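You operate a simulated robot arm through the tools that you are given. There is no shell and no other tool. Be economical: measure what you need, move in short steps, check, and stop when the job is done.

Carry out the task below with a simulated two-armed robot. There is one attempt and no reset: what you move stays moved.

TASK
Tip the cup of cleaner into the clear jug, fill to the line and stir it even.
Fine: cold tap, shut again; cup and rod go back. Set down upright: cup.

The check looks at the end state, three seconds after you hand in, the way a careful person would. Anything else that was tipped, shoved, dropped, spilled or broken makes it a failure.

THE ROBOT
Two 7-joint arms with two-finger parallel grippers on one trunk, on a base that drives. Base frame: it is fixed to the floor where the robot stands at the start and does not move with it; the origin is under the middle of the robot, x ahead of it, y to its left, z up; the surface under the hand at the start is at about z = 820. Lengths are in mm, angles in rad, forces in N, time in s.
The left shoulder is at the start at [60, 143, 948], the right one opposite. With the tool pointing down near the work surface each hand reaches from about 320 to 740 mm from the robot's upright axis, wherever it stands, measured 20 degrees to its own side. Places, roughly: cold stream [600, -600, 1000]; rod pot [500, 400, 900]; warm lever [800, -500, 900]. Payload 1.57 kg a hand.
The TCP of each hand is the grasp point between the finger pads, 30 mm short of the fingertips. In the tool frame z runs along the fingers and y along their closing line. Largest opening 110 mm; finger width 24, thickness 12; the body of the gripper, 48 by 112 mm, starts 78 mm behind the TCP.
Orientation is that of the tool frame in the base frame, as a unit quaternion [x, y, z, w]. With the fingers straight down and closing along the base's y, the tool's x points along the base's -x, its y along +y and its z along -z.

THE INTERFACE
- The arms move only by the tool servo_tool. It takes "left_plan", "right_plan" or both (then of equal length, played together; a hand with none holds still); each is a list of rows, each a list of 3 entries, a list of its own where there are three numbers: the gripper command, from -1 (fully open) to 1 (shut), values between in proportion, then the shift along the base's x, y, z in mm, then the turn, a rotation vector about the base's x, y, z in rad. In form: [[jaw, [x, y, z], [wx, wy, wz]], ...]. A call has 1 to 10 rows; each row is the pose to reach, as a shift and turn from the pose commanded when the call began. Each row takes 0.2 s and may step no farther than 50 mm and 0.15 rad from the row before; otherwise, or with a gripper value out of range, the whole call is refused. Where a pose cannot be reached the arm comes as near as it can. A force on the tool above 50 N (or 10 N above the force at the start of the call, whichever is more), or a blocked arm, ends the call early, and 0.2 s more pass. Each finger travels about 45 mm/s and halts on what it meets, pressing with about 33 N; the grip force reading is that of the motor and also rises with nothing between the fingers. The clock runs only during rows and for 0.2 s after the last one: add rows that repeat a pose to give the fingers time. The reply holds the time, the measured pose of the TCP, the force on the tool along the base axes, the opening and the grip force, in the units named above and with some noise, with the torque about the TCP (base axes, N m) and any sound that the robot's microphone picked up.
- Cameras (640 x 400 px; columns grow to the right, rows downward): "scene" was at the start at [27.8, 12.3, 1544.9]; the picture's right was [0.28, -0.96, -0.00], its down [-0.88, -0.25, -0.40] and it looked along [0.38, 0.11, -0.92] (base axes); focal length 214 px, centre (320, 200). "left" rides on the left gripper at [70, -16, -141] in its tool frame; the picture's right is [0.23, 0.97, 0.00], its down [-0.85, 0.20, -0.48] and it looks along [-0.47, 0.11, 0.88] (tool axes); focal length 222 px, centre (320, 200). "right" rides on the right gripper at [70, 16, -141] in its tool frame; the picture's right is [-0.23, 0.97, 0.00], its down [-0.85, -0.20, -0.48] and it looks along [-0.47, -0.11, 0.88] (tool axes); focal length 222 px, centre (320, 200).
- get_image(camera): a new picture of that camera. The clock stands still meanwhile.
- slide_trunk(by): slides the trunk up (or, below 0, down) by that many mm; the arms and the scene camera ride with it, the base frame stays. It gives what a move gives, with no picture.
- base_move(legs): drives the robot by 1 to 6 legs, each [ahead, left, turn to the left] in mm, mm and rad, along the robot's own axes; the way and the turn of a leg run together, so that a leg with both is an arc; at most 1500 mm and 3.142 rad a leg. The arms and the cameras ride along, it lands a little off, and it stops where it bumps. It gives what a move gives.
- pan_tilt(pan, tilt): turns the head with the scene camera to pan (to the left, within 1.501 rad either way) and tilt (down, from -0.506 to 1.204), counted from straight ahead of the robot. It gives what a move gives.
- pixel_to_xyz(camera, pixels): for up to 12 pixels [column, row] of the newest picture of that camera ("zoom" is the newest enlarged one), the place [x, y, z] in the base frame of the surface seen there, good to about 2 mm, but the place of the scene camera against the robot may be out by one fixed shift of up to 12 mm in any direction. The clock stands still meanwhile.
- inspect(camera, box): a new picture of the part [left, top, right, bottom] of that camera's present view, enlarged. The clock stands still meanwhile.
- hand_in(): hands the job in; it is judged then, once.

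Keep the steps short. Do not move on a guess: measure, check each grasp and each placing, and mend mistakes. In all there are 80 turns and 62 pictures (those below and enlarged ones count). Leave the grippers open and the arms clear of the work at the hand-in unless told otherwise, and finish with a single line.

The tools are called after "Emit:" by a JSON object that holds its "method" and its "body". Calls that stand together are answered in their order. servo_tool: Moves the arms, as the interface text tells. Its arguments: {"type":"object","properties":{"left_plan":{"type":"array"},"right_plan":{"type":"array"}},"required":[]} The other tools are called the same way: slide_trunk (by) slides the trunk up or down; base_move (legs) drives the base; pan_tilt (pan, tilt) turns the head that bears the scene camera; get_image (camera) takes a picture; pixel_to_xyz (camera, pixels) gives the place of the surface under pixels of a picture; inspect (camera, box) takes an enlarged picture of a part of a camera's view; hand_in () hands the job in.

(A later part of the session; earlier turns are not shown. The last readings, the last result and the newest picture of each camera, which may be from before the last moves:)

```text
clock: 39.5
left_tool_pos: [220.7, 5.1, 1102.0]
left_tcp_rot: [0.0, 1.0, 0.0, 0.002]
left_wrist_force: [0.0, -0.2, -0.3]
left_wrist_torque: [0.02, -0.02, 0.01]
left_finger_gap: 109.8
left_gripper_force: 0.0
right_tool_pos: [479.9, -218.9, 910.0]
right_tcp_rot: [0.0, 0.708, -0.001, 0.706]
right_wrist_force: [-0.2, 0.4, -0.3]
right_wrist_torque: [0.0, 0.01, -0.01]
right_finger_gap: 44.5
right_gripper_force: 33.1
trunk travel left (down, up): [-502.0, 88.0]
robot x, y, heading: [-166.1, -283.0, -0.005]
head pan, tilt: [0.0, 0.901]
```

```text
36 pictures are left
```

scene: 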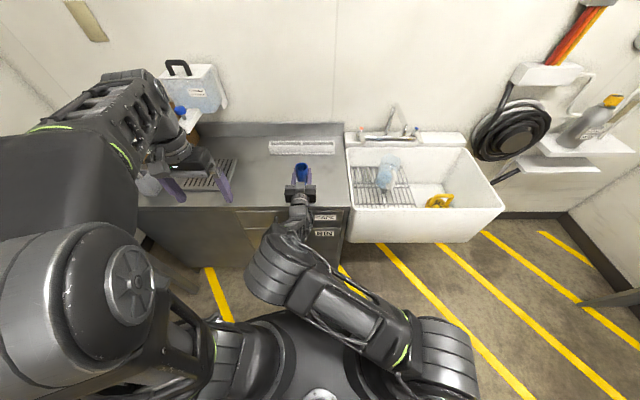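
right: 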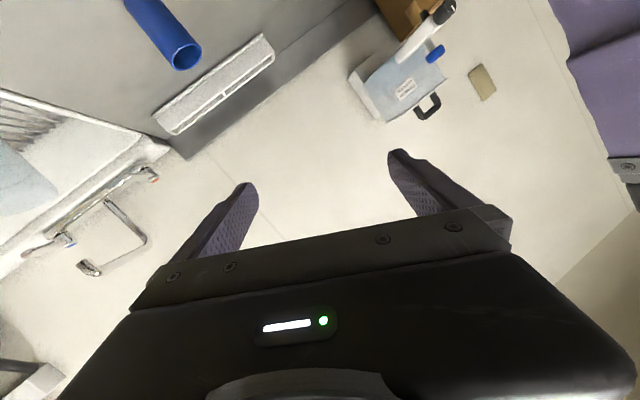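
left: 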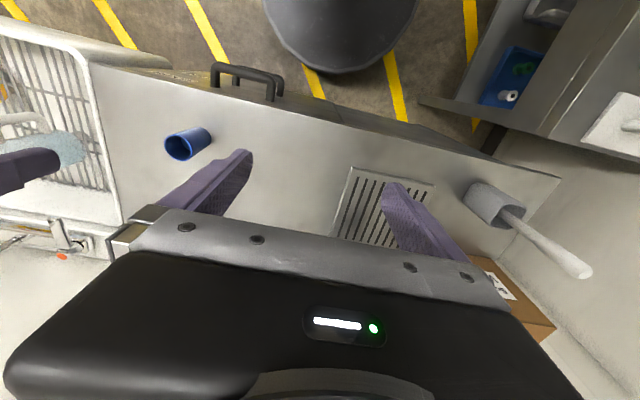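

Cup is above its old spot (480,-218). I lower the trunk 43 mm so its foot is about on the counter, then check force.

Emit:
{"method": "slide_trunk", "body": {"by": -42}}

Emit:
{"method": "servo_tool", "body": {"right_plan": [[0.6, [0, 4, 0], [0, 0, 0]], [0.6, [0, 4, -1], [0, 0, 0]], [0.6, [0, 4, -2], [0, 0, 0]], [0.6, [0, 4, -2], [0, 0, 0]]]}}

```text
clock: 40.4
left_tool_pos: [221.1, 4.7, 1059.6]
left_tcp_rot: [0.0, 1.0, 0.0, 0.002]
left_wrist_force: [0.0, 0.2, 0.0]
left_wrist_torque: [0.02, 0.0, -0.03]
left_finger_gap: 109.8
left_gripper_force: 0.1
right_tool_pos: [479.8, -218.6, 869.4]
right_tcp_rot: [0.001, 0.708, -0.001, 0.706]
right_wrist_force: [0.2, -0.1, -0.4]
right_wrist_torque: [0.01, 0.03, -0.01]
right_finger_gap: 44.8
right_gripper_force: 33.6
trunk travel left (down, up): [-460.0, 130.0]
robot x, y, heading: [-170.7, -284.9, -0.001]
head pan, tilt: [0.0, 0.901]
```

```text
clock: 41.4
left_tool_pos: [221.0, 6.2, 1059.2]
left_tcp_rot: [0.001, 1.0, 0.001, 0.002]
left_wrist_force: [0.0, 0.6, 0.3]
left_wrist_torque: [-0.01, 0.01, -0.03]
left_finger_gap: 110.0
left_gripper_force: 0.1
right_tool_pos: [480.7, -213.5, 867.2]
right_tcp_rot: [0.0, 0.708, 0.0, 0.706]
right_wrist_force: [0.5, -0.7, -0.4]
right_wrist_torque: [0.0, 0.01, -0.02]
right_finger_gap: 44.6
right_gripper_force: 33.1
trunk travel left (down, up): [-460.0, 130.0]
robot x, y, heading: [-168.2, -282.5, -0.004]
head pan, tilt: [0.0, 0.901]
```

No contact force yet; I creep down 3 mm more to feel the counter.

Emit:
{"method": "servo_tool", "body": {"right_plan": [[0.6, [0, 0, -1], [0, 0, 0]], [0.6, [0, 0, -2], [0, 0, 0]], [0.6, [0, 0, -2], [0, 0, 0]]]}}

Emit:
{"method": "inspect", "body": {"camera": "scene", "box": [265, 145, 345, 205]}}

```text
clock: 42.2
left_tool_pos: [220.3, 5.1, 1060.0]
left_tcp_rot: [0.0, 1.0, 0.0, 0.002]
left_wrist_force: [0.5, 0.2, 0.3]
left_wrist_torque: [0.0, 0.0, 0.01]
left_finger_gap: 110.0
left_gripper_force: 0.2
right_tool_pos: [481.2, -214.0, 867.8]
right_tcp_rot: [0.001, 0.707, -0.001, 0.707]
right_wrist_force: [0.5, -0.2, 3.7]
right_wrist_torque: [-0.09, -0.04, 0.0]
right_finger_gap: 44.5
right_gripper_force: 33.0
trunk travel left (down, up): [-460.0, 130.0]
robot x, y, heading: [-171.5, -290.1, -0.005]
head pan, tilt: [0.0, 0.901]
```

```text
6.67 times, centred on (305, 175) of scene
```

zoom: 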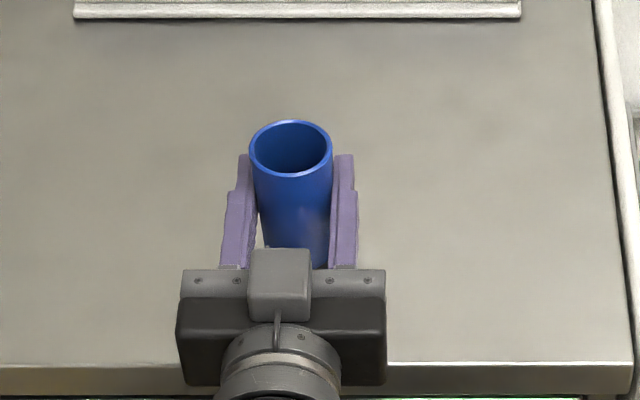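

Contact of 3.7 N felt, cup standing. I open fully and raise the hand by the trunk, then check the cup.

Emit:
{"method": "servo_tool", "body": {"right_plan": [[0.3, [0, 0, 0], [0, 0, 0]], [0, [0, 0, 0], [0, 0, 0]], [-0.4, [0, 0, 0], [0, 0, 0]], [-0.8, [0, 0, 0], [0, 0, 0]], [-1, [0, 0, 0], [0, 0, 0]], [-1, [0, 0, 0], [0, 0, 0]], [-1, [0, 0, 0], [0, 0, 0]]]}}

Emit:
{"method": "slide_trunk", "body": {"by": 125}}

Emit:
{"method": "get_image", "body": {"camera": "scene"}}

```text
clock: 43.8
left_tool_pos: [220.4, 5.5, 1059.3]
left_tcp_rot: [0.0, 1.0, 0.0, 0.002]
left_wrist_force: [0.4, -0.1, -0.1]
left_wrist_torque: [0.02, 0.0, -0.01]
left_finger_gap: 109.8
left_gripper_force: 0.1
right_tool_pos: [480.1, -214.2, 864.7]
right_tcp_rot: [0.0, 0.708, 0.0, 0.706]
right_wrist_force: [0.2, 0.6, -0.4]
right_wrist_torque: [-0.05, 0.01, 0.04]
right_finger_gap: 110.0
right_gripper_force: 0.2
trunk travel left (down, up): [-460.0, 130.0]
robot x, y, heading: [-171.3, -292.2, -0.001]
head pan, tilt: [0.0, 0.901]
```

```text
clock: 45.3
left_tool_pos: [221.1, 5.2, 1183.1]
left_tcp_rot: [0.0, 1.0, -0.001, 0.001]
left_wrist_force: [1.0, 0.7, 0.4]
left_wrist_torque: [0.03, -0.04, -0.02]
left_finger_gap: 110.2
left_gripper_force: 0.0
right_tool_pos: [481.5, -211.8, 988.3]
right_tcp_rot: [0.001, 0.708, -0.001, 0.706]
right_wrist_force: [-0.4, 0.0, 0.2]
right_wrist_torque: [-0.04, 0.04, 0.01]
right_finger_gap: 110.1
right_gripper_force: 0.0
trunk travel left (down, up): [-585.0, 5.0]
robot x, y, heading: [-169.3, -288.5, 0.0]
head pan, tilt: [0.0, 0.901]
```

```text
34 pictures are left
```

scene: 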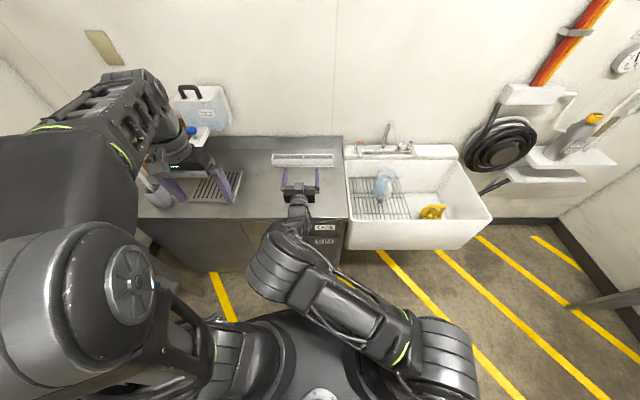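

I drive right 285 and ahead 115 to reach the cold lever, then look at cup, jug and taps.

Emit:
{"method": "base_move", "body": {"legs": [[0, -285, 0], [115, 0, 0]]}}

Emit:
{"method": "get_image", "body": {"camera": "scene"}}

Emit:
{"method": "inspect", "body": {"camera": "scene", "box": [265, 110, 385, 200]}}

```text
clock: 48.1
left_tool_pos: [333.6, -282.8, 1182.9]
left_tcp_rot: [0.003, 1.0, 0.001, 0.001]
left_wrist_force: [-0.2, 0.3, 0.1]
left_wrist_torque: [-0.02, 0.03, -0.02]
left_finger_gap: 109.6
left_gripper_force: 0.1
right_tool_pos: [591.7, -503.2, 988.0]
right_tcp_rot: [0.001, 0.709, -0.002, 0.705]
right_wrist_force: [0.5, 0.9, 0.3]
right_wrist_torque: [-0.02, 0.0, 0.03]
right_finger_gap: 110.0
right_gripper_force: 0.0
trunk travel left (down, up): [-585.0, 5.0]
robot x, y, heading: [-60.8, -570.5, -0.011]
head pan, tilt: [0.0, 0.901]
```

```text
33 pictures are left
```

scene: 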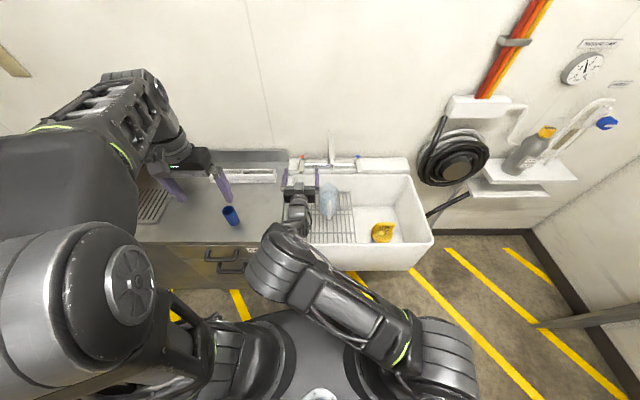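

```text
4.44 times, centred on (325, 155) of scene
```

zoom: 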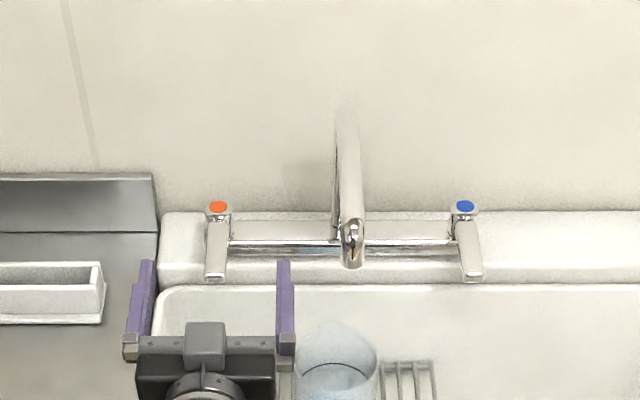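

The cup stands upright in its place. I measure the cold lever's end and body, and the spout.

Emit:
{"method": "pixel_to_xyz", "body": {"camera": "zoom", "pixels": [[463, 274], [481, 272], [472, 278], [455, 240], [475, 240], [465, 207], [352, 262], [352, 240], [345, 250], [362, 250], [283, 270], [320, 372]]}}

Emit:
{"method": "inspect", "body": {"camera": "scene", "box": [305, 175, 365, 225]}}

```text
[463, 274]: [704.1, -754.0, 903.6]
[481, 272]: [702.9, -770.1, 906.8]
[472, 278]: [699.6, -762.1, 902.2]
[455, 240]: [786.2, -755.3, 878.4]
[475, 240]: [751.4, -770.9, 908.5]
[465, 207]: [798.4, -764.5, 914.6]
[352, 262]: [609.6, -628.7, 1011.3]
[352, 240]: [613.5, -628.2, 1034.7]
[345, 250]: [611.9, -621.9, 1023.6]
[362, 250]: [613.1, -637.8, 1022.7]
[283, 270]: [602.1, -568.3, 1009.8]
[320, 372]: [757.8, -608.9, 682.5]
```

```text
8.00 times, centred on (335, 200) of scene
```

zoom: 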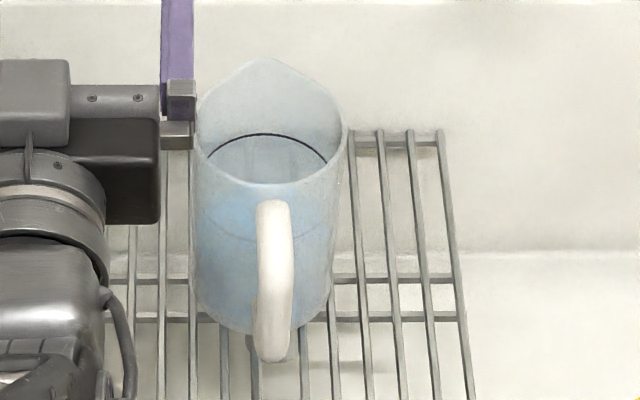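

Lever spans x 700–800, y≈-756 true, top z≈897. I take the hand back a little, down to z≈930, and across under the spout level and above the jug to y=-756, with jaws narrowed to ≈50 mm.

Emit:
{"method": "servo_tool", "body": {"right_plan": [[-0.6, [-10, -15, -30], [0, 0, 0]], [-0.3, [-20, -35, -58], [0, 0, 0]], [0, [-22, -75, -58], [0, 0, 0]], [0.1, [-22, -115, -58], [0, 0, 0]], [0.1, [-22, -155, -58], [0, 0, 0]], [0.1, [-22, -195, -58], [0, 0, 0]], [0.1, [-22, -230, -58], [0, 0, 0]], [0.1, [-22, -253, -58], [0, 0, 0]], [0.1, [-22, -253, -58], [0, 0, 0]]]}}

Emit:
{"method": "inspect", "body": {"camera": "scene", "box": [295, 110, 415, 210]}}

```text
clock: 50.1
left_tool_pos: [331.8, -282.1, 1183.1]
left_tcp_rot: [0.003, 1.0, -0.001, 0.002]
left_wrist_force: [-0.7, 1.7, -0.2]
left_wrist_torque: [-0.01, -0.01, -0.01]
left_finger_gap: 109.8
left_gripper_force: 0.0
right_tool_pos: [563.1, -743.9, 950.5]
right_tcp_rot: [0.002, 0.709, -0.002, 0.705]
right_wrist_force: [0.7, -0.3, 0.0]
right_wrist_torque: [0.02, 0.01, 0.0]
right_finger_gap: 49.4
right_gripper_force: 0.1
right hand out of reach, approached as far as the arm can: row 7, 8, 9
trunk travel left (down, up): [-585.0, 5.0]
robot x, y, heading: [-57.2, -573.0, -0.007]
head pan, tilt: [0.0, 0.901]
```

```text
4.00 times, centred on (355, 160) of scene
```

zoom: 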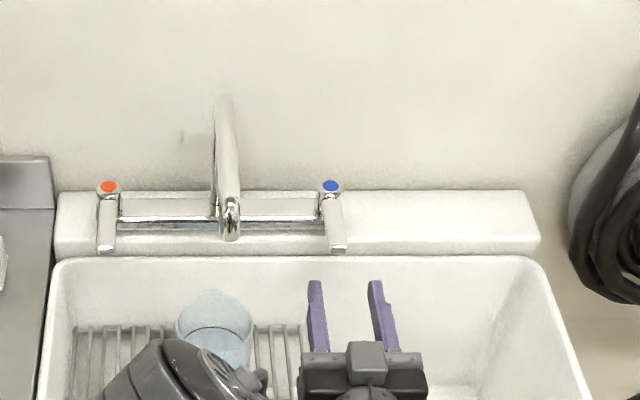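

The arm is near its low limit and the forearm lies near the jug. I shift the base right 140 mm so the forearm comes from the right side instead.

Emit:
{"method": "base_move", "body": {"legs": [[0, -140, 0]]}}

Emit:
{"method": "servo_tool", "body": {"right_plan": [[0.1, [5, 30, 10], [0, 0, 0]], [0.1, [10, 60, 10], [0, 0, 0]], [0.1, [20, 95, 0], [0, 0, 0]], [0.1, [30, 128, -10], [0, 0, 0]], [0.1, [40, 128, -20], [0, 0, 0]], [0.1, [40, 128, -20], [0, 0, 0]]]}}

Emit:
{"method": "inspect", "body": {"camera": "scene", "box": [240, 110, 400, 230]}}

```text
clock: 51.5
left_tool_pos: [332.0, -428.7, 1185.0]
left_tcp_rot: [0.003, 1.0, -0.001, 0.002]
left_wrist_force: [-0.1, -0.3, 0.0]
left_wrist_torque: [0.05, 0.02, 0.0]
left_finger_gap: 110.0
left_gripper_force: 0.0
right_tool_pos: [561.1, -888.2, 950.1]
right_tcp_rot: [0.002, 0.708, -0.002, 0.706]
right_wrist_force: [0.2, 0.5, -0.4]
right_wrist_torque: [0.03, 0.04, 0.05]
right_finger_gap: 49.7
right_gripper_force: 0.0
trunk travel left (down, up): [-585.0, 5.0]
robot x, y, heading: [-59.9, -715.9, -0.005]
head pan, tilt: [0.0, 0.901]
```

```text
clock: 52.9
left_tool_pos: [331.3, -426.6, 1183.5]
left_tcp_rot: [0.003, 1.0, -0.001, 0.001]
left_wrist_force: [0.7, -0.1, 1.3]
left_wrist_torque: [-0.04, -0.04, -0.02]
left_finger_gap: 110.0
left_gripper_force: 0.0
right_tool_pos: [601.9, -759.5, 929.4]
right_tcp_rot: [0.002, 0.709, -0.003, 0.705]
right_wrist_force: [0.0, -0.2, -1.1]
right_wrist_torque: [0.0, 0.01, -0.02]
right_finger_gap: 49.5
right_gripper_force: 0.1
trunk travel left (down, up): [-585.0, 5.0]
robot x, y, heading: [-60.3, -715.5, -0.004]
head pan, tilt: [0.0, 0.901]
```

```text
3.33 times, centred on (320, 170) of scene
```

zoom: 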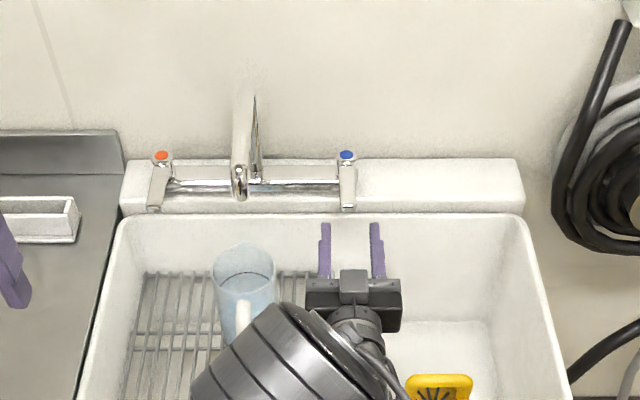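

The elbow sits left of the hand, visually near the jug handle. I measure its position and the fingers.

Emit:
{"method": "pixel_to_xyz", "body": {"camera": "zoom", "pixels": [[275, 310], [245, 345], [205, 380], [300, 340], [240, 315], [325, 235], [378, 235], [347, 205], [347, 180], [352, 280]]}}

Emit:
{"method": "get_image", "body": {"camera": "scene"}}

```text
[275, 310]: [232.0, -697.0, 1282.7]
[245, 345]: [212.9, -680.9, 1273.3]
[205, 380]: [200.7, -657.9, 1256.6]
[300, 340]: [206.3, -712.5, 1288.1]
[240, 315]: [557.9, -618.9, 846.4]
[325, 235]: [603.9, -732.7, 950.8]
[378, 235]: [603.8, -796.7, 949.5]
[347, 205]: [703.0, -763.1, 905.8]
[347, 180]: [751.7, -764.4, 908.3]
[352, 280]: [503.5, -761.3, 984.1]
```

```text
28 pictures are left
```

scene: 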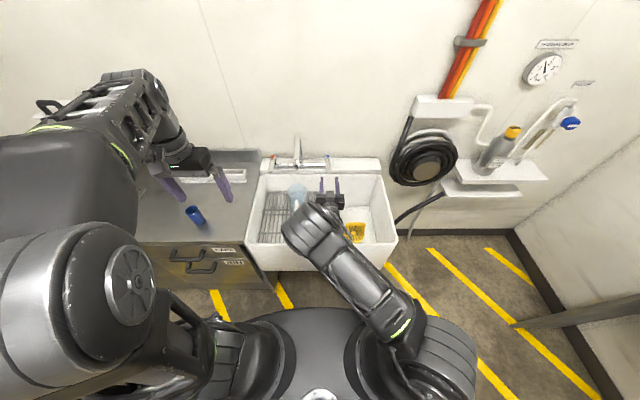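

Elbow is high (z≈1280), no danger. Lever and fingers agree in y within 1 mm. I lower to z≈892 and advance to straddle the lever end (TCP x≈712), jaws 50 mm apart.

Emit:
{"method": "servo_tool", "body": {"right_plan": [[0.1, [20, 1, -18], [0, 0, 0]], [0.1, [38, 1, -37], [0, 0, 0]], [0.1, [62, 1, -37], [0, 0, 0]], [0.1, [86, 1, -37], [0, 0, 0]], [0.1, [110, 1, -37], [0, 0, 0]], [0.1, [110, 1, -37], [0, 0, 0]]]}}

Emit:
{"method": "inspect", "body": {"camera": "scene", "box": [260, 135, 380, 215]}}

```text
clock: 54.3
left_tool_pos: [332.1, -427.7, 1185.0]
left_tcp_rot: [0.003, 1.0, 0.0, 0.001]
left_wrist_force: [0.0, 0.4, 0.3]
left_wrist_torque: [0.0, -0.05, 0.01]
left_finger_gap: 110.2
left_gripper_force: 0.0
right_tool_pos: [661.5, -754.2, 953.9]
right_tcp_rot: [0.002, 0.71, -0.002, 0.705]
right_wrist_force: [0.0, -0.5, 1.0]
right_wrist_torque: [0.02, 0.02, -0.01]
right_finger_gap: 49.8
right_gripper_force: 0.2
right hand out of reach, approached as far as the arm can: row 1, 2, 3, 4, 5, 6
trunk travel left (down, up): [-585.0, 5.0]
robot x, y, heading: [-58.9, -715.8, -0.004]
head pan, tilt: [0.0, 0.901]
```

```text
5.00 times, centred on (320, 175) of scene
```

zoom: 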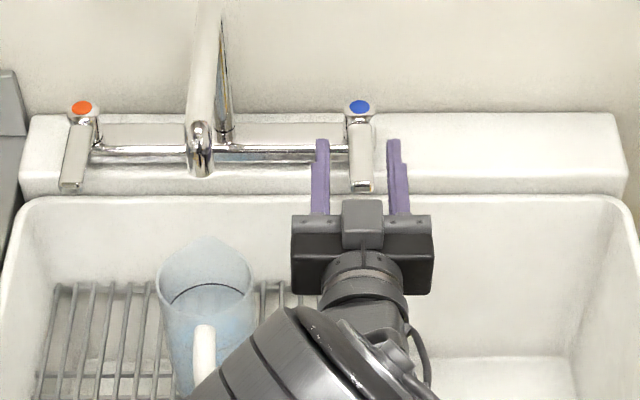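

Straddle alignment in y is good, but the level arm cannot go lower itself. I lower the trunk 60 mm (tips still short of/around the lever), then drive ahead 45 mm.

Emit:
{"method": "slide_trunk", "body": {"by": -60}}

Emit:
{"method": "base_move", "body": {"legs": [[42, 0, 0]]}}

Emit:
{"method": "inspect", "body": {"camera": "scene", "box": [260, 135, 380, 215]}}

```text
clock: 55.3
left_tool_pos: [332.0, -426.9, 1123.7]
left_tcp_rot: [0.003, 1.0, -0.001, 0.002]
left_wrist_force: [-0.2, -0.2, -0.9]
left_wrist_torque: [0.03, 0.0, -0.02]
left_finger_gap: 110.1
left_gripper_force: 0.0
right_tool_pos: [661.9, -754.5, 894.5]
right_tcp_rot: [0.002, 0.71, -0.003, 0.705]
right_wrist_force: [-0.9, -0.3, 0.3]
right_wrist_torque: [-0.01, -0.01, 0.01]
right_finger_gap: 49.3
right_gripper_force: 0.1
trunk travel left (down, up): [-525.0, 65.0]
robot x, y, heading: [-61.2, -716.0, -0.001]
head pan, tilt: [0.0, 0.901]
```

```text
clock: 56.2
left_tool_pos: [374.9, -426.8, 1124.8]
left_tcp_rot: [0.002, 1.0, 0.0, 0.002]
left_wrist_force: [1.0, 0.3, 0.3]
left_wrist_torque: [0.0, 0.06, 0.01]
left_finger_gap: 110.0
left_gripper_force: 0.1
right_tool_pos: [704.5, -752.9, 892.7]
right_tcp_rot: [0.002, 0.71, -0.002, 0.704]
right_wrist_force: [0.5, -0.7, 0.2]
right_wrist_torque: [0.02, -0.02, 0.01]
right_finger_gap: 49.5
right_gripper_force: 0.0
trunk travel left (down, up): [-525.0, 65.0]
robot x, y, heading: [-21.0, -719.4, -0.002]
head pan, tilt: [0.0, 0.901]
```

```text
5.00 times, centred on (320, 175) of scene
```

zoom: 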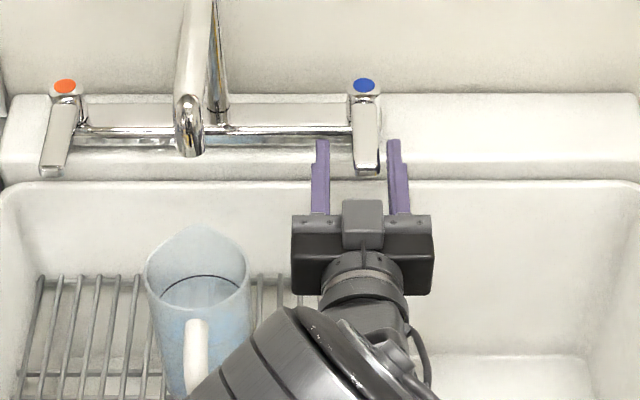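

The fingers straddle the lever end. I narrow the jaws to ≈28 mm centred on it, then gently try turning the lever toward +y by about 0.15 rad.

Emit:
{"method": "servo_tool", "body": {"right_plan": [[0.3, [0, -5, 0], [0, 0, 0]], [0.49, [0, -5, 0], [0, 0, 0]], [0.49, [0, -5, 0], [0, 0, 0]], [0.49, [0, 2, 0], [0, 0, -0.05]], [0.49, [0, 9, 0], [0, 0, -0.1]], [0.49, [0, 16, 0], [0, 0, -0.15]], [0.49, [0, 16, 0], [0, 0, -0.15]]]}}

Emit:
{"method": "inspect", "body": {"camera": "scene", "box": [260, 135, 380, 215]}}

```text
clock: 57.8
left_tool_pos: [373.6, -431.2, 1125.9]
left_tcp_rot: [0.003, 1.0, 0.001, 0.002]
left_wrist_force: [-0.4, 0.1, -0.2]
left_wrist_torque: [0.03, -0.03, 0.03]
left_finger_gap: 110.0
left_gripper_force: 0.1
right_tool_pos: [704.2, -744.3, 894.1]
right_tcp_rot: [0.058, 0.707, -0.057, 0.703]
right_wrist_force: [5.7, -28.0, 4.2]
right_wrist_torque: [-0.21, -0.06, 0.31]
right_finger_gap: 52.4
right_gripper_force: 13.7
trunk travel left (down, up): [-525.0, 65.0]
robot x, y, heading: [-15.5, -715.5, -0.006]
head pan, tilt: [0.0, 0.901]
```

```text
5.00 times, centred on (320, 175) of scene
```

zoom: 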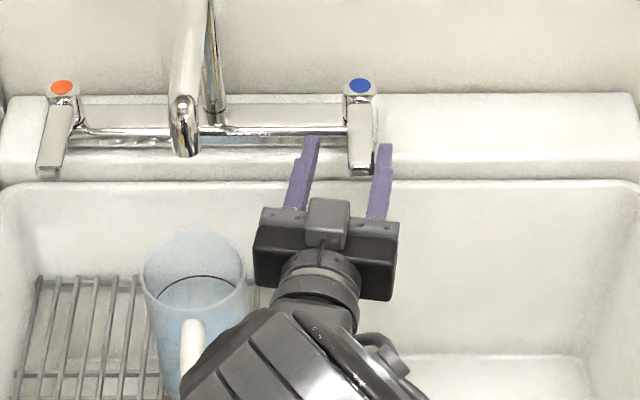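

The lever resists (-28 N) toward +y: that's its shut stop. I go back and push it the other way, toward -y, by a small angle.

Emit:
{"method": "servo_tool", "body": {"right_plan": [[0.49, [0, -8, 0], [0, 0, 0.08]], [0.49, [0, -18, 0], [0, 0, 0.15]], [0.49, [0, -18, 0], [0, 0, 0.15]], [0.49, [0, -18, 0], [0, 0, 0.15]]]}}

Emit:
{"method": "servo_tool", "body": {"right_plan": [[0.49, [0, -8, 0], [0, 0, 0.07]], [0.49, [0, -16, 0], [0, 0, 0.14]], [0.49, [0, -24, 0], [0, 0, 0.21]]]}}

Emit:
{"method": "inspect", "body": {"camera": "scene", "box": [260, 135, 380, 215]}}

```text
clock: 58.8
left_tool_pos: [372.2, -426.4, 1124.8]
left_tcp_rot: [0.002, 1.0, 0.0, 0.002]
left_wrist_force: [-0.5, -0.7, -0.1]
left_wrist_torque: [-0.05, -0.01, 0.02]
left_finger_gap: 110.0
left_gripper_force: 0.1
right_tool_pos: [704.5, -755.1, 894.9]
right_tcp_rot: [0.002, 0.709, -0.001, 0.705]
right_wrist_force: [-2.1, -5.7, -2.6]
right_wrist_torque: [-0.02, 0.01, -0.07]
right_finger_gap: 33.6
right_gripper_force: 3.6
trunk travel left (down, up): [-525.0, 65.0]
robot x, y, heading: [-20.0, -712.9, -0.004]
head pan, tilt: [0.0, 0.901]
```

```text
clock: 59.6
left_tool_pos: [373.3, -427.2, 1125.2]
left_tcp_rot: [0.002, 1.0, 0.0, 0.002]
left_wrist_force: [0.5, 0.7, 0.5]
left_wrist_torque: [0.02, 0.01, 0.0]
left_finger_gap: 109.8
left_gripper_force: 0.1
right_tool_pos: [692.7, -772.8, 909.1]
right_tcp_rot: [-0.072, 0.707, 0.071, 0.7]
right_wrist_force: [0.1, -0.4, -0.2]
right_wrist_torque: [-0.02, -0.04, 0.01]
right_finger_gap: 27.8
right_gripper_force: 0.1
right hand out of reach, approached as far as the arm can: row 1, 2, 3
trunk travel left (down, up): [-525.0, 65.0]
robot x, y, heading: [-21.8, -715.2, -0.006]
head pan, tilt: [0.0, 0.901]
```

```text
5.00 times, centred on (320, 175) of scene
```

zoom: 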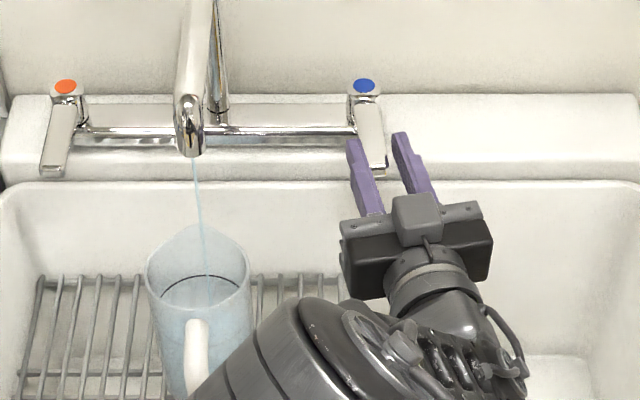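

A thin stream runs from the spout into the jug. The hand rose to z 909, so I wait here 2 s and look into the jug to gauge the fill rate.

Emit:
{"method": "servo_tool", "body": {"right_plan": [[0.49, [0, 0, 0], [0, 0, 0]], [0.49, [0, 0, 0], [0, 0, 0]], [0.49, [0, 0, 0], [0, 0, 0]], [0.49, [0, 0, 0], [0, 0, 0]], [0.49, [0, 0, 0], [0, 0, 0]], [0.49, [0, 0, 0], [0, 0, 0]], [0.49, [0, 0, 0], [0, 0, 0]], [0.49, [0, 0, 0], [0, 0, 0]], [0.49, [0, 0, 0], [0, 0, 0]], [0.49, [0, 0, 0], [0, 0, 0]]]}}

Emit:
{"method": "inspect", "body": {"camera": "scene", "box": [276, 165, 321, 215]}}

Emit:
{"method": "pixel_to_xyz", "body": {"camera": "zoom", "pixels": [[320, 200], [280, 200], [260, 190], [320, 170], [290, 220], [300, 180], [340, 230], [240, 230]]}}

```text
clock: 61.8
left_tool_pos: [373.0, -427.3, 1124.3]
left_tcp_rot: [0.003, 1.0, 0.0, 0.002]
left_wrist_force: [-0.7, -0.1, -0.5]
left_wrist_torque: [-0.04, -0.01, 0.0]
left_finger_gap: 109.9
left_gripper_force: 0.1
right_tool_pos: [692.7, -773.3, 909.5]
right_tcp_rot: [-0.072, 0.707, 0.071, 0.7]
right_wrist_force: [-0.4, 0.0, 0.0]
right_wrist_torque: [0.04, 0.01, 0.01]
right_finger_gap: 28.3
right_gripper_force: 0.0
trunk travel left (down, up): [-525.0, 65.0]
robot x, y, heading: [-17.7, -719.4, -0.008]
head pan, tilt: [0.0, 0.901]
```

```text
8.00 times, centred on (298, 190) of scene
```

zoom: 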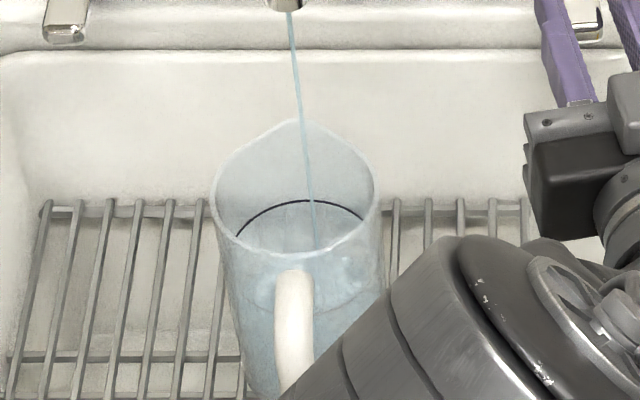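

```text
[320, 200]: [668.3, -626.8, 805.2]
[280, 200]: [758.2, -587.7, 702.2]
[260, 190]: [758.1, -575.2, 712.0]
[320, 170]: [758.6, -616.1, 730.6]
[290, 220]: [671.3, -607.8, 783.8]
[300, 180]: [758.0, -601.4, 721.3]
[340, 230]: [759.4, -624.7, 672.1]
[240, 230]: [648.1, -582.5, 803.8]
```

Line reads z≈805 (scene), thin flow, surface still well below. I ease the hand 3 mm to +y, lower the trunk 14 mm so the fingers engage the lever fully, then open it a bit more.

Emit:
{"method": "servo_tool", "body": {"right_plan": [[0.45, [0, 3, 0], [0, 0, 0]], [0.45, [0, 3, 0], [0, 0, 0]]]}}

Emit:
{"method": "slide_trunk", "body": {"by": -14}}

Emit:
{"method": "inspect", "body": {"camera": "scene", "box": [276, 135, 376, 215]}}

```text
clock: 62.4
left_tool_pos: [373.0, -426.5, 1124.6]
left_tcp_rot: [0.003, 1.0, 0.0, 0.002]
left_wrist_force: [-0.7, 0.1, -0.3]
left_wrist_torque: [0.0, 0.0, -0.01]
left_finger_gap: 110.0
left_gripper_force: 0.0
right_tool_pos: [693.1, -769.2, 908.1]
right_tcp_rot: [-0.073, 0.706, 0.072, 0.701]
right_wrist_force: [0.1, -0.5, -0.3]
right_wrist_torque: [0.04, -0.02, -0.01]
right_finger_gap: 30.5
right_gripper_force: 0.4
trunk travel left (down, up): [-525.0, 65.0]
robot x, y, heading: [-16.9, -716.2, -0.003]
head pan, tilt: [0.0, 0.901]
```

```text
clock: 63.0
left_tool_pos: [373.6, -426.3, 1110.6]
left_tcp_rot: [0.003, 1.0, 0.0, 0.002]
left_wrist_force: [0.1, 0.9, 1.2]
left_wrist_torque: [0.0, -0.04, -0.03]
left_finger_gap: 110.1
left_gripper_force: 0.2
right_tool_pos: [692.4, -770.1, 895.2]
right_tcp_rot: [-0.073, 0.706, 0.072, 0.701]
right_wrist_force: [-0.8, -0.4, -0.7]
right_wrist_torque: [-0.03, 0.02, 0.02]
right_finger_gap: 30.3
right_gripper_force: 0.0
trunk travel left (down, up): [-511.0, 79.0]
robot x, y, heading: [-22.3, -716.6, -0.005]
head pan, tilt: [0.0, 0.901]
```

```text
5.00 times, centred on (326, 175) of scene
```

zoom: 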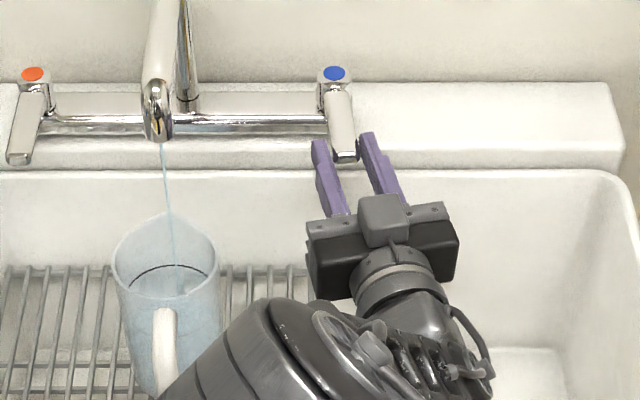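

Fingers straddle the lever properly now. I push 12 mm further to -y to open it more, hold 1 s, then look.

Emit:
{"method": "servo_tool", "body": {"right_plan": [[0.45, [0, -6, 0], [0, 0, 0]], [0.45, [0, -12, 0], [0, 0, 0]], [0.45, [0, -12, 0], [0, 0, 0]], [0.45, [0, -12, 0], [0, 0, 0]], [0.45, [0, -12, 0], [0, 0, 0]], [0.45, [0, -12, 0], [0, 0, 0]], [0.45, [0, -12, 0], [0, 0, 0]]]}}

Emit:
{"method": "inspect", "body": {"camera": "scene", "box": [276, 150, 336, 215]}}

```text
clock: 64.6
left_tool_pos: [373.4, -425.9, 1111.2]
left_tcp_rot: [0.003, 1.0, 0.0, 0.002]
left_wrist_force: [0.3, 0.5, -0.2]
left_wrist_torque: [-0.01, -0.02, -0.01]
left_finger_gap: 109.9
left_gripper_force: 0.1
right_tool_pos: [690.3, -782.2, 897.0]
right_tcp_rot: [-0.073, 0.707, 0.072, 0.7]
right_wrist_force: [0.3, -0.4, -0.1]
right_wrist_torque: [-0.02, 0.0, -0.03]
right_finger_gap: 30.0
right_gripper_force: 0.1
right hand out of reach, approached as far as the arm can: row 2, 3, 4, 5, 6, 7
trunk travel left (down, up): [-511.0, 79.0]
robot x, y, heading: [-20.0, -718.7, -0.005]
head pan, tilt: [0.0, 0.901]
```

```text
6.15 times, centred on (306, 182) of scene
```

zoom: 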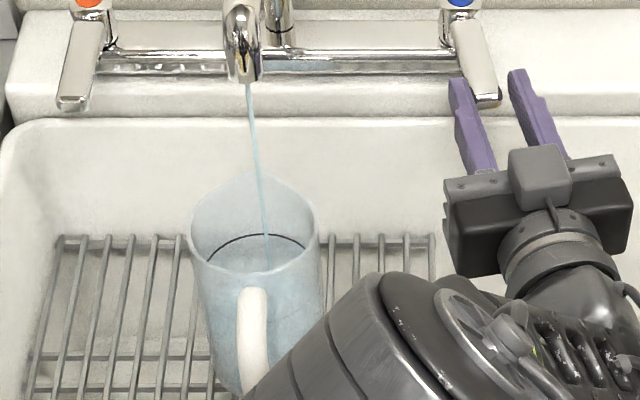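

The stream is a bit stronger. I look with the left wrist camera, which might see into the jug better.

Emit:
{"method": "get_image", "body": {"camera": "left"}}

```text
20 pictures are left
```

left: 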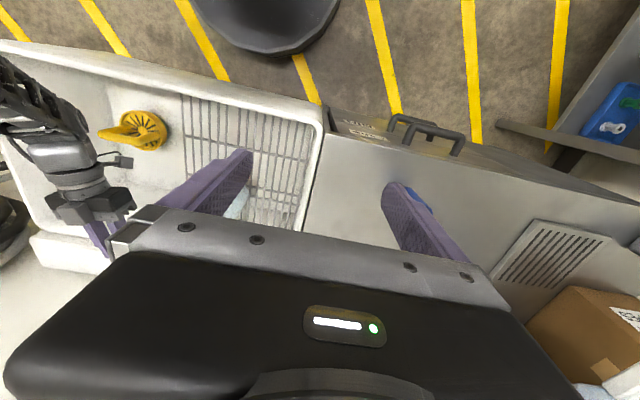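

The jug is hidden by the finger there. I move the left hand (high, z≈1130) to about (500,-550), where its camera can look down into the jug between its fingers.

Emit:
{"method": "servo_tool", "body": {"left_plan": [[-1, [35, -30, 10], [0, 0, 0]], [-1, [70, -62, 20], [0, 0, 0]], [-1, [100, -93, 20], [0, 0, 0]], [-1, [127, -124, 20], [0, 0, 0]], [-1, [127, -124, 20], [0, 0, 0]]]}}

Emit:
{"method": "inspect", "body": {"camera": "left", "box": [200, 110, 360, 230]}}

```text
clock: 65.8
left_tool_pos: [447.1, -481.7, 1105.1]
left_tcp_rot: [0.002, 1.0, 0.0, 0.002]
left_wrist_force: [-0.2, 0.0, 0.2]
left_wrist_torque: [0.0, 0.01, 0.02]
left_finger_gap: 109.8
left_gripper_force: 0.0
left hand out of reach, approached as far as the arm can: row 1, 2, 3, 4, 5
right_tool_pos: [690.7, -781.4, 896.6]
right_tcp_rot: [-0.073, 0.706, 0.072, 0.701]
right_wrist_force: [-0.1, 0.0, 0.6]
right_wrist_torque: [-0.01, -0.01, -0.03]
right_finger_gap: 30.4
right_gripper_force: 0.0
trunk travel left (down, up): [-511.0, 79.0]
robot x, y, heading: [-20.6, -714.7, -0.0]
head pan, tilt: [0.0, 0.901]
```

```text
3.33 times, centred on (280, 170) of left
```

zoom: 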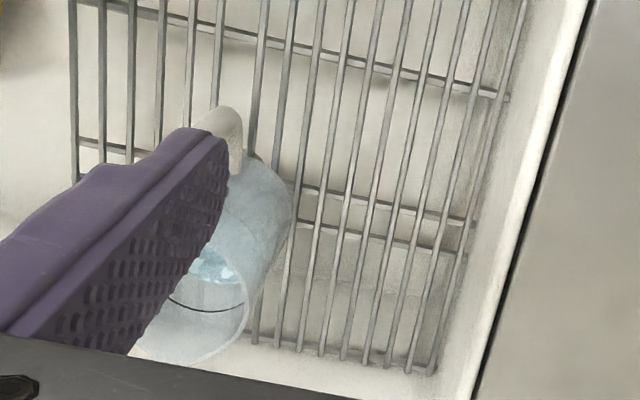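

I can now see the black line at zoom (215,310) and a rippling surface at (215,268). I measure both heights.

Emit:
{"method": "pixel_to_xyz", "body": {"camera": "zoom", "pixels": [[215, 266], [225, 275], [205, 268], [240, 303], [225, 310], [200, 309], [180, 303], [225, 290], [215, 240], [240, 250]]}}

```text
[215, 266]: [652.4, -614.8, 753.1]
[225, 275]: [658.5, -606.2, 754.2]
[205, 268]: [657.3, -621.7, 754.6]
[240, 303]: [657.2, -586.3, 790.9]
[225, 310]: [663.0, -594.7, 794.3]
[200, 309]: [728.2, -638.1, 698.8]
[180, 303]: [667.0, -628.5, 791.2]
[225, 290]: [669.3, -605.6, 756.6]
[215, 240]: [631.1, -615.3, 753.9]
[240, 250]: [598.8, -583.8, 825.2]
```

Surface is at z≈754, the line at z≈793: 39 mm to go. I wait 2 s and re-measure to get the rate.

Emit:
{"method": "servo_tool", "body": {"right_plan": [[0.45, [0, 0, 0], [0, 0, 0]], [0.45, [0, 0, 0], [0, 0, 0]], [0.45, [0, 0, 0], [0, 0, 0]], [0.45, [0, 0, 0], [0, 0, 0]], [0.45, [0, 0, 0], [0, 0, 0]], [0.45, [0, 0, 0], [0, 0, 0]], [0.45, [0, 0, 0], [0, 0, 0]], [0.45, [0, 0, 0], [0, 0, 0]], [0.45, [0, 0, 0], [0, 0, 0]], [0.45, [0, 0, 0], [0, 0, 0]]]}}

Emit:
{"method": "inspect", "body": {"camera": "left", "box": [200, 110, 360, 230]}}

Emit:
{"method": "pixel_to_xyz", "body": {"camera": "zoom", "pixels": [[215, 266], [225, 275], [205, 268], [215, 240], [225, 255], [220, 285]]}}

```text
clock: 68.0
left_tool_pos: [448.9, -482.3, 1105.1]
left_tcp_rot: [0.003, 1.0, 0.0, 0.002]
left_wrist_force: [-0.3, 0.5, 0.1]
left_wrist_torque: [0.01, 0.01, 0.03]
left_finger_gap: 109.9
left_gripper_force: 0.0
right_tool_pos: [690.9, -781.3, 897.1]
right_tcp_rot: [-0.073, 0.707, 0.071, 0.7]
right_wrist_force: [0.9, 0.5, 0.5]
right_wrist_torque: [0.01, 0.0, -0.01]
right_finger_gap: 30.4
right_gripper_force: 0.1
trunk travel left (down, up): [-511.0, 79.0]
robot x, y, heading: [-15.2, -717.6, -0.008]
head pan, tilt: [0.0, 0.901]
```

```text
3.33 times, centred on (280, 170) of left
```

zoom: 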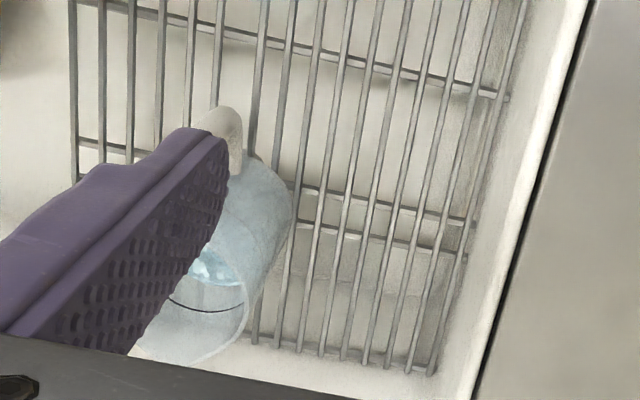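

```text
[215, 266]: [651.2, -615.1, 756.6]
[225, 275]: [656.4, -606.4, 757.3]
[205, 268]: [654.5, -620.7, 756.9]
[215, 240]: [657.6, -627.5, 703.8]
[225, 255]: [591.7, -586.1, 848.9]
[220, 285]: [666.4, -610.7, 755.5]
```

Rate ≈1.4 mm/s. I let it run on ≈13 s at this gentle flow, then re-measure.

Emit:
{"method": "servo_tool", "body": {"right_plan": [[0.45, [0, 0, 0], [0, 0, 0]], [0.45, [0, 0, 0], [0, 0, 0]], [0.45, [0, 0, 0], [0, 0, 0]], [0.45, [0, 0, 0], [0, 0, 0]], [0.45, [0, 0, 0], [0, 0, 0]], [0.45, [0, 0, 0], [0, 0, 0]], [0.45, [0, 0, 0], [0, 0, 0]], [0.45, [0, 0, 0], [0, 0, 0]], [0.45, [0, 0, 0], [0, 0, 0]], [0.45, [0, 0, 0], [0, 0, 0]]]}}

Emit:
{"method": "servo_tool", "body": {"right_plan": [[0.45, [0, 0, 0], [0, 0, 0]], [0.45, [0, 0, 0], [0, 0, 0]], [0.45, [0, 0, 0], [0, 0, 0]], [0.45, [0, 0, 0], [0, 0, 0]], [0.45, [0, 0, 0], [0, 0, 0]], [0.45, [0, 0, 0], [0, 0, 0]], [0.45, [0, 0, 0], [0, 0, 0]], [0.45, [0, 0, 0], [0, 0, 0]], [0.45, [0, 0, 0], [0, 0, 0]], [0.45, [0, 0, 0], [0, 0, 0]]]}}

Emit:
{"method": "servo_tool", "body": {"right_plan": [[0.45, [0, 0, 0], [0, 0, 0]], [0.45, [0, 0, 0], [0, 0, 0]], [0.45, [0, 0, 0], [0, 0, 0]], [0.45, [0, 0, 0], [0, 0, 0]], [0.45, [0, 0, 0], [0, 0, 0]], [0.45, [0, 0, 0], [0, 0, 0]], [0.45, [0, 0, 0], [0, 0, 0]], [0.45, [0, 0, 0], [0, 0, 0]], [0.45, [0, 0, 0], [0, 0, 0]], [0.45, [0, 0, 0], [0, 0, 0]]]}}

Emit:
{"method": "servo_tool", "body": {"right_plan": [[0.45, [0, 0, 0], [0, 0, 0]], [0.45, [0, 0, 0], [0, 0, 0]], [0.45, [0, 0, 0], [0, 0, 0]], [0.45, [0, 0, 0], [0, 0, 0]], [0.45, [0, 0, 0], [0, 0, 0]], [0.45, [0, 0, 0], [0, 0, 0]], [0.45, [0, 0, 0], [0, 0, 0]], [0.45, [0, 0, 0], [0, 0, 0]], [0.45, [0, 0, 0], [0, 0, 0]], [0.45, [0, 0, 0], [0, 0, 0]]]}}

Emit:
{"method": "servo_tool", "body": {"right_plan": [[0.45, [0, 0, 0], [0, 0, 0]], [0.45, [0, 0, 0], [0, 0, 0]], [0.45, [0, 0, 0], [0, 0, 0]], [0.45, [0, 0, 0], [0, 0, 0]], [0.45, [0, 0, 0], [0, 0, 0]], [0.45, [0, 0, 0], [0, 0, 0]], [0.45, [0, 0, 0], [0, 0, 0]], [0.45, [0, 0, 0], [0, 0, 0]], [0.45, [0, 0, 0], [0, 0, 0]], [0.45, [0, 0, 0], [0, 0, 0]]]}}

Emit:
{"method": "servo_tool", "body": {"right_plan": [[0.45, [0, 0, 0], [0, 0, 0]], [0.45, [0, 0, 0], [0, 0, 0]], [0.45, [0, 0, 0], [0, 0, 0]], [0.45, [0, 0, 0], [0, 0, 0]], [0.45, [0, 0, 0], [0, 0, 0]], [0.45, [0, 0, 0], [0, 0, 0]], [0.45, [0, 0, 0], [0, 0, 0]], [0.45, [0, 0, 0], [0, 0, 0]], [0.45, [0, 0, 0], [0, 0, 0]], [0.45, [0, 0, 0], [0, 0, 0]]]}}

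Emit:
{"method": "inspect", "body": {"camera": "left", "box": [200, 110, 360, 230]}}

Emit:
{"method": "pixel_to_xyz", "body": {"camera": "zoom", "pixels": [[215, 266], [225, 275], [205, 275], [215, 285], [225, 290], [220, 280], [225, 311], [210, 311]]}}

```text
clock: 70.2
left_tool_pos: [448.4, -482.4, 1105.5]
left_tcp_rot: [0.003, 1.0, 0.0, 0.003]
left_wrist_force: [-1.1, -1.1, 0.0]
left_wrist_torque: [-0.01, 0.03, -0.05]
left_finger_gap: 110.3
left_gripper_force: 0.1
right_tool_pos: [692.5, -781.3, 896.5]
right_tcp_rot: [-0.073, 0.706, 0.072, 0.7]
right_wrist_force: [0.2, -0.2, -0.8]
right_wrist_torque: [-0.01, -0.05, 0.0]
right_finger_gap: 30.2
right_gripper_force: 0.1
trunk travel left (down, up): [-511.0, 79.0]
robot x, y, heading: [-19.4, -718.3, -0.004]
head pan, tilt: [0.0, 0.901]
```

```text
clock: 72.4
left_tool_pos: [448.0, -481.6, 1105.9]
left_tcp_rot: [0.002, 1.0, 0.001, 0.002]
left_wrist_force: [-0.2, 0.2, 0.6]
left_wrist_torque: [0.03, 0.0, 0.01]
left_finger_gap: 110.0
left_gripper_force: 0.0
right_tool_pos: [689.9, -782.3, 896.9]
right_tcp_rot: [-0.073, 0.706, 0.072, 0.701]
right_wrist_force: [0.8, 0.1, -0.2]
right_wrist_torque: [0.01, -0.02, -0.01]
right_finger_gap: 30.2
right_gripper_force: 0.1
trunk travel left (down, up): [-511.0, 79.0]
robot x, y, heading: [-18.3, -715.8, -0.001]
head pan, tilt: [0.0, 0.901]
```

```text
clock: 74.6
left_tool_pos: [447.8, -481.3, 1105.3]
left_tcp_rot: [0.003, 1.0, 0.0, 0.003]
left_wrist_force: [0.2, 0.3, -0.4]
left_wrist_torque: [0.02, 0.03, 0.02]
left_finger_gap: 110.2
left_gripper_force: 0.1
right_tool_pos: [691.1, -782.0, 897.2]
right_tcp_rot: [-0.073, 0.706, 0.073, 0.701]
right_wrist_force: [-0.3, 0.8, 0.2]
right_wrist_torque: [0.01, 0.01, -0.03]
right_finger_gap: 30.2
right_gripper_force: 0.0
trunk travel left (down, up): [-511.0, 79.0]
robot x, y, heading: [-18.9, -722.6, 0.0]
head pan, tilt: [0.0, 0.901]
```

```text
clock: 76.8
left_tool_pos: [448.1, -482.3, 1105.5]
left_tcp_rot: [0.003, 1.0, -0.001, 0.003]
left_wrist_force: [-0.3, -0.5, -0.7]
left_wrist_torque: [0.02, 0.04, -0.02]
left_finger_gap: 110.1
left_gripper_force: 0.1
right_tool_pos: [690.9, -782.1, 897.0]
right_tcp_rot: [-0.072, 0.706, 0.071, 0.701]
right_wrist_force: [0.3, 0.5, -0.2]
right_wrist_torque: [0.02, -0.02, 0.0]
right_finger_gap: 30.3
right_gripper_force: 0.1
trunk travel left (down, up): [-511.0, 79.0]
robot x, y, heading: [-21.0, -716.9, -0.006]
head pan, tilt: [0.0, 0.901]
```

```text
clock: 79.0
left_tool_pos: [448.8, -481.2, 1105.6]
left_tcp_rot: [0.003, 1.0, 0.0, 0.003]
left_wrist_force: [-0.7, -0.1, -0.6]
left_wrist_torque: [0.01, 0.01, 0.04]
left_finger_gap: 109.7
left_gripper_force: 0.1
right_tool_pos: [690.6, -781.3, 897.5]
right_tcp_rot: [-0.073, 0.706, 0.072, 0.701]
right_wrist_force: [0.2, -0.4, 0.7]
right_wrist_torque: [0.02, 0.0, 0.0]
right_finger_gap: 30.6
right_gripper_force: 0.1
trunk travel left (down, up): [-511.0, 79.0]
robot x, y, heading: [-20.0, -716.2, 0.001]
head pan, tilt: [0.0, 0.901]
```

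```text
clock: 81.2
left_tool_pos: [448.0, -482.1, 1105.8]
left_tcp_rot: [0.002, 1.0, 0.0, 0.003]
left_wrist_force: [-0.3, -0.1, 0.4]
left_wrist_torque: [0.02, 0.01, 0.0]
left_finger_gap: 110.0
left_gripper_force: 0.2
right_tool_pos: [691.1, -781.9, 897.4]
right_tcp_rot: [-0.072, 0.707, 0.071, 0.7]
right_wrist_force: [0.2, 0.4, 0.2]
right_wrist_torque: [-0.04, 0.03, 0.01]
right_finger_gap: 30.0
right_gripper_force: 0.2
trunk travel left (down, up): [-511.0, 79.0]
robot x, y, heading: [-19.6, -717.1, -0.007]
head pan, tilt: [0.0, 0.901]
```

```text
3.33 times, centred on (280, 170) of left
```

zoom: 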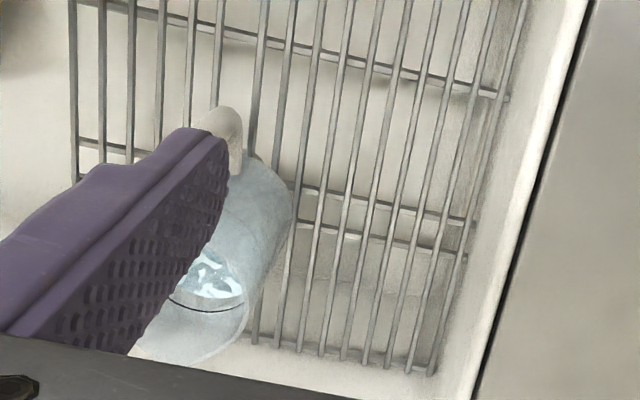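

```text
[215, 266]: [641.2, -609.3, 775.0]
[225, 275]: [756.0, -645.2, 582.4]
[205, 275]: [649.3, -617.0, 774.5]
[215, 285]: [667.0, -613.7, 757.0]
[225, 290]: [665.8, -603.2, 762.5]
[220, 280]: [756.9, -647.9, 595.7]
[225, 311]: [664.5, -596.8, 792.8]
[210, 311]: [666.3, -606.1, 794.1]
```

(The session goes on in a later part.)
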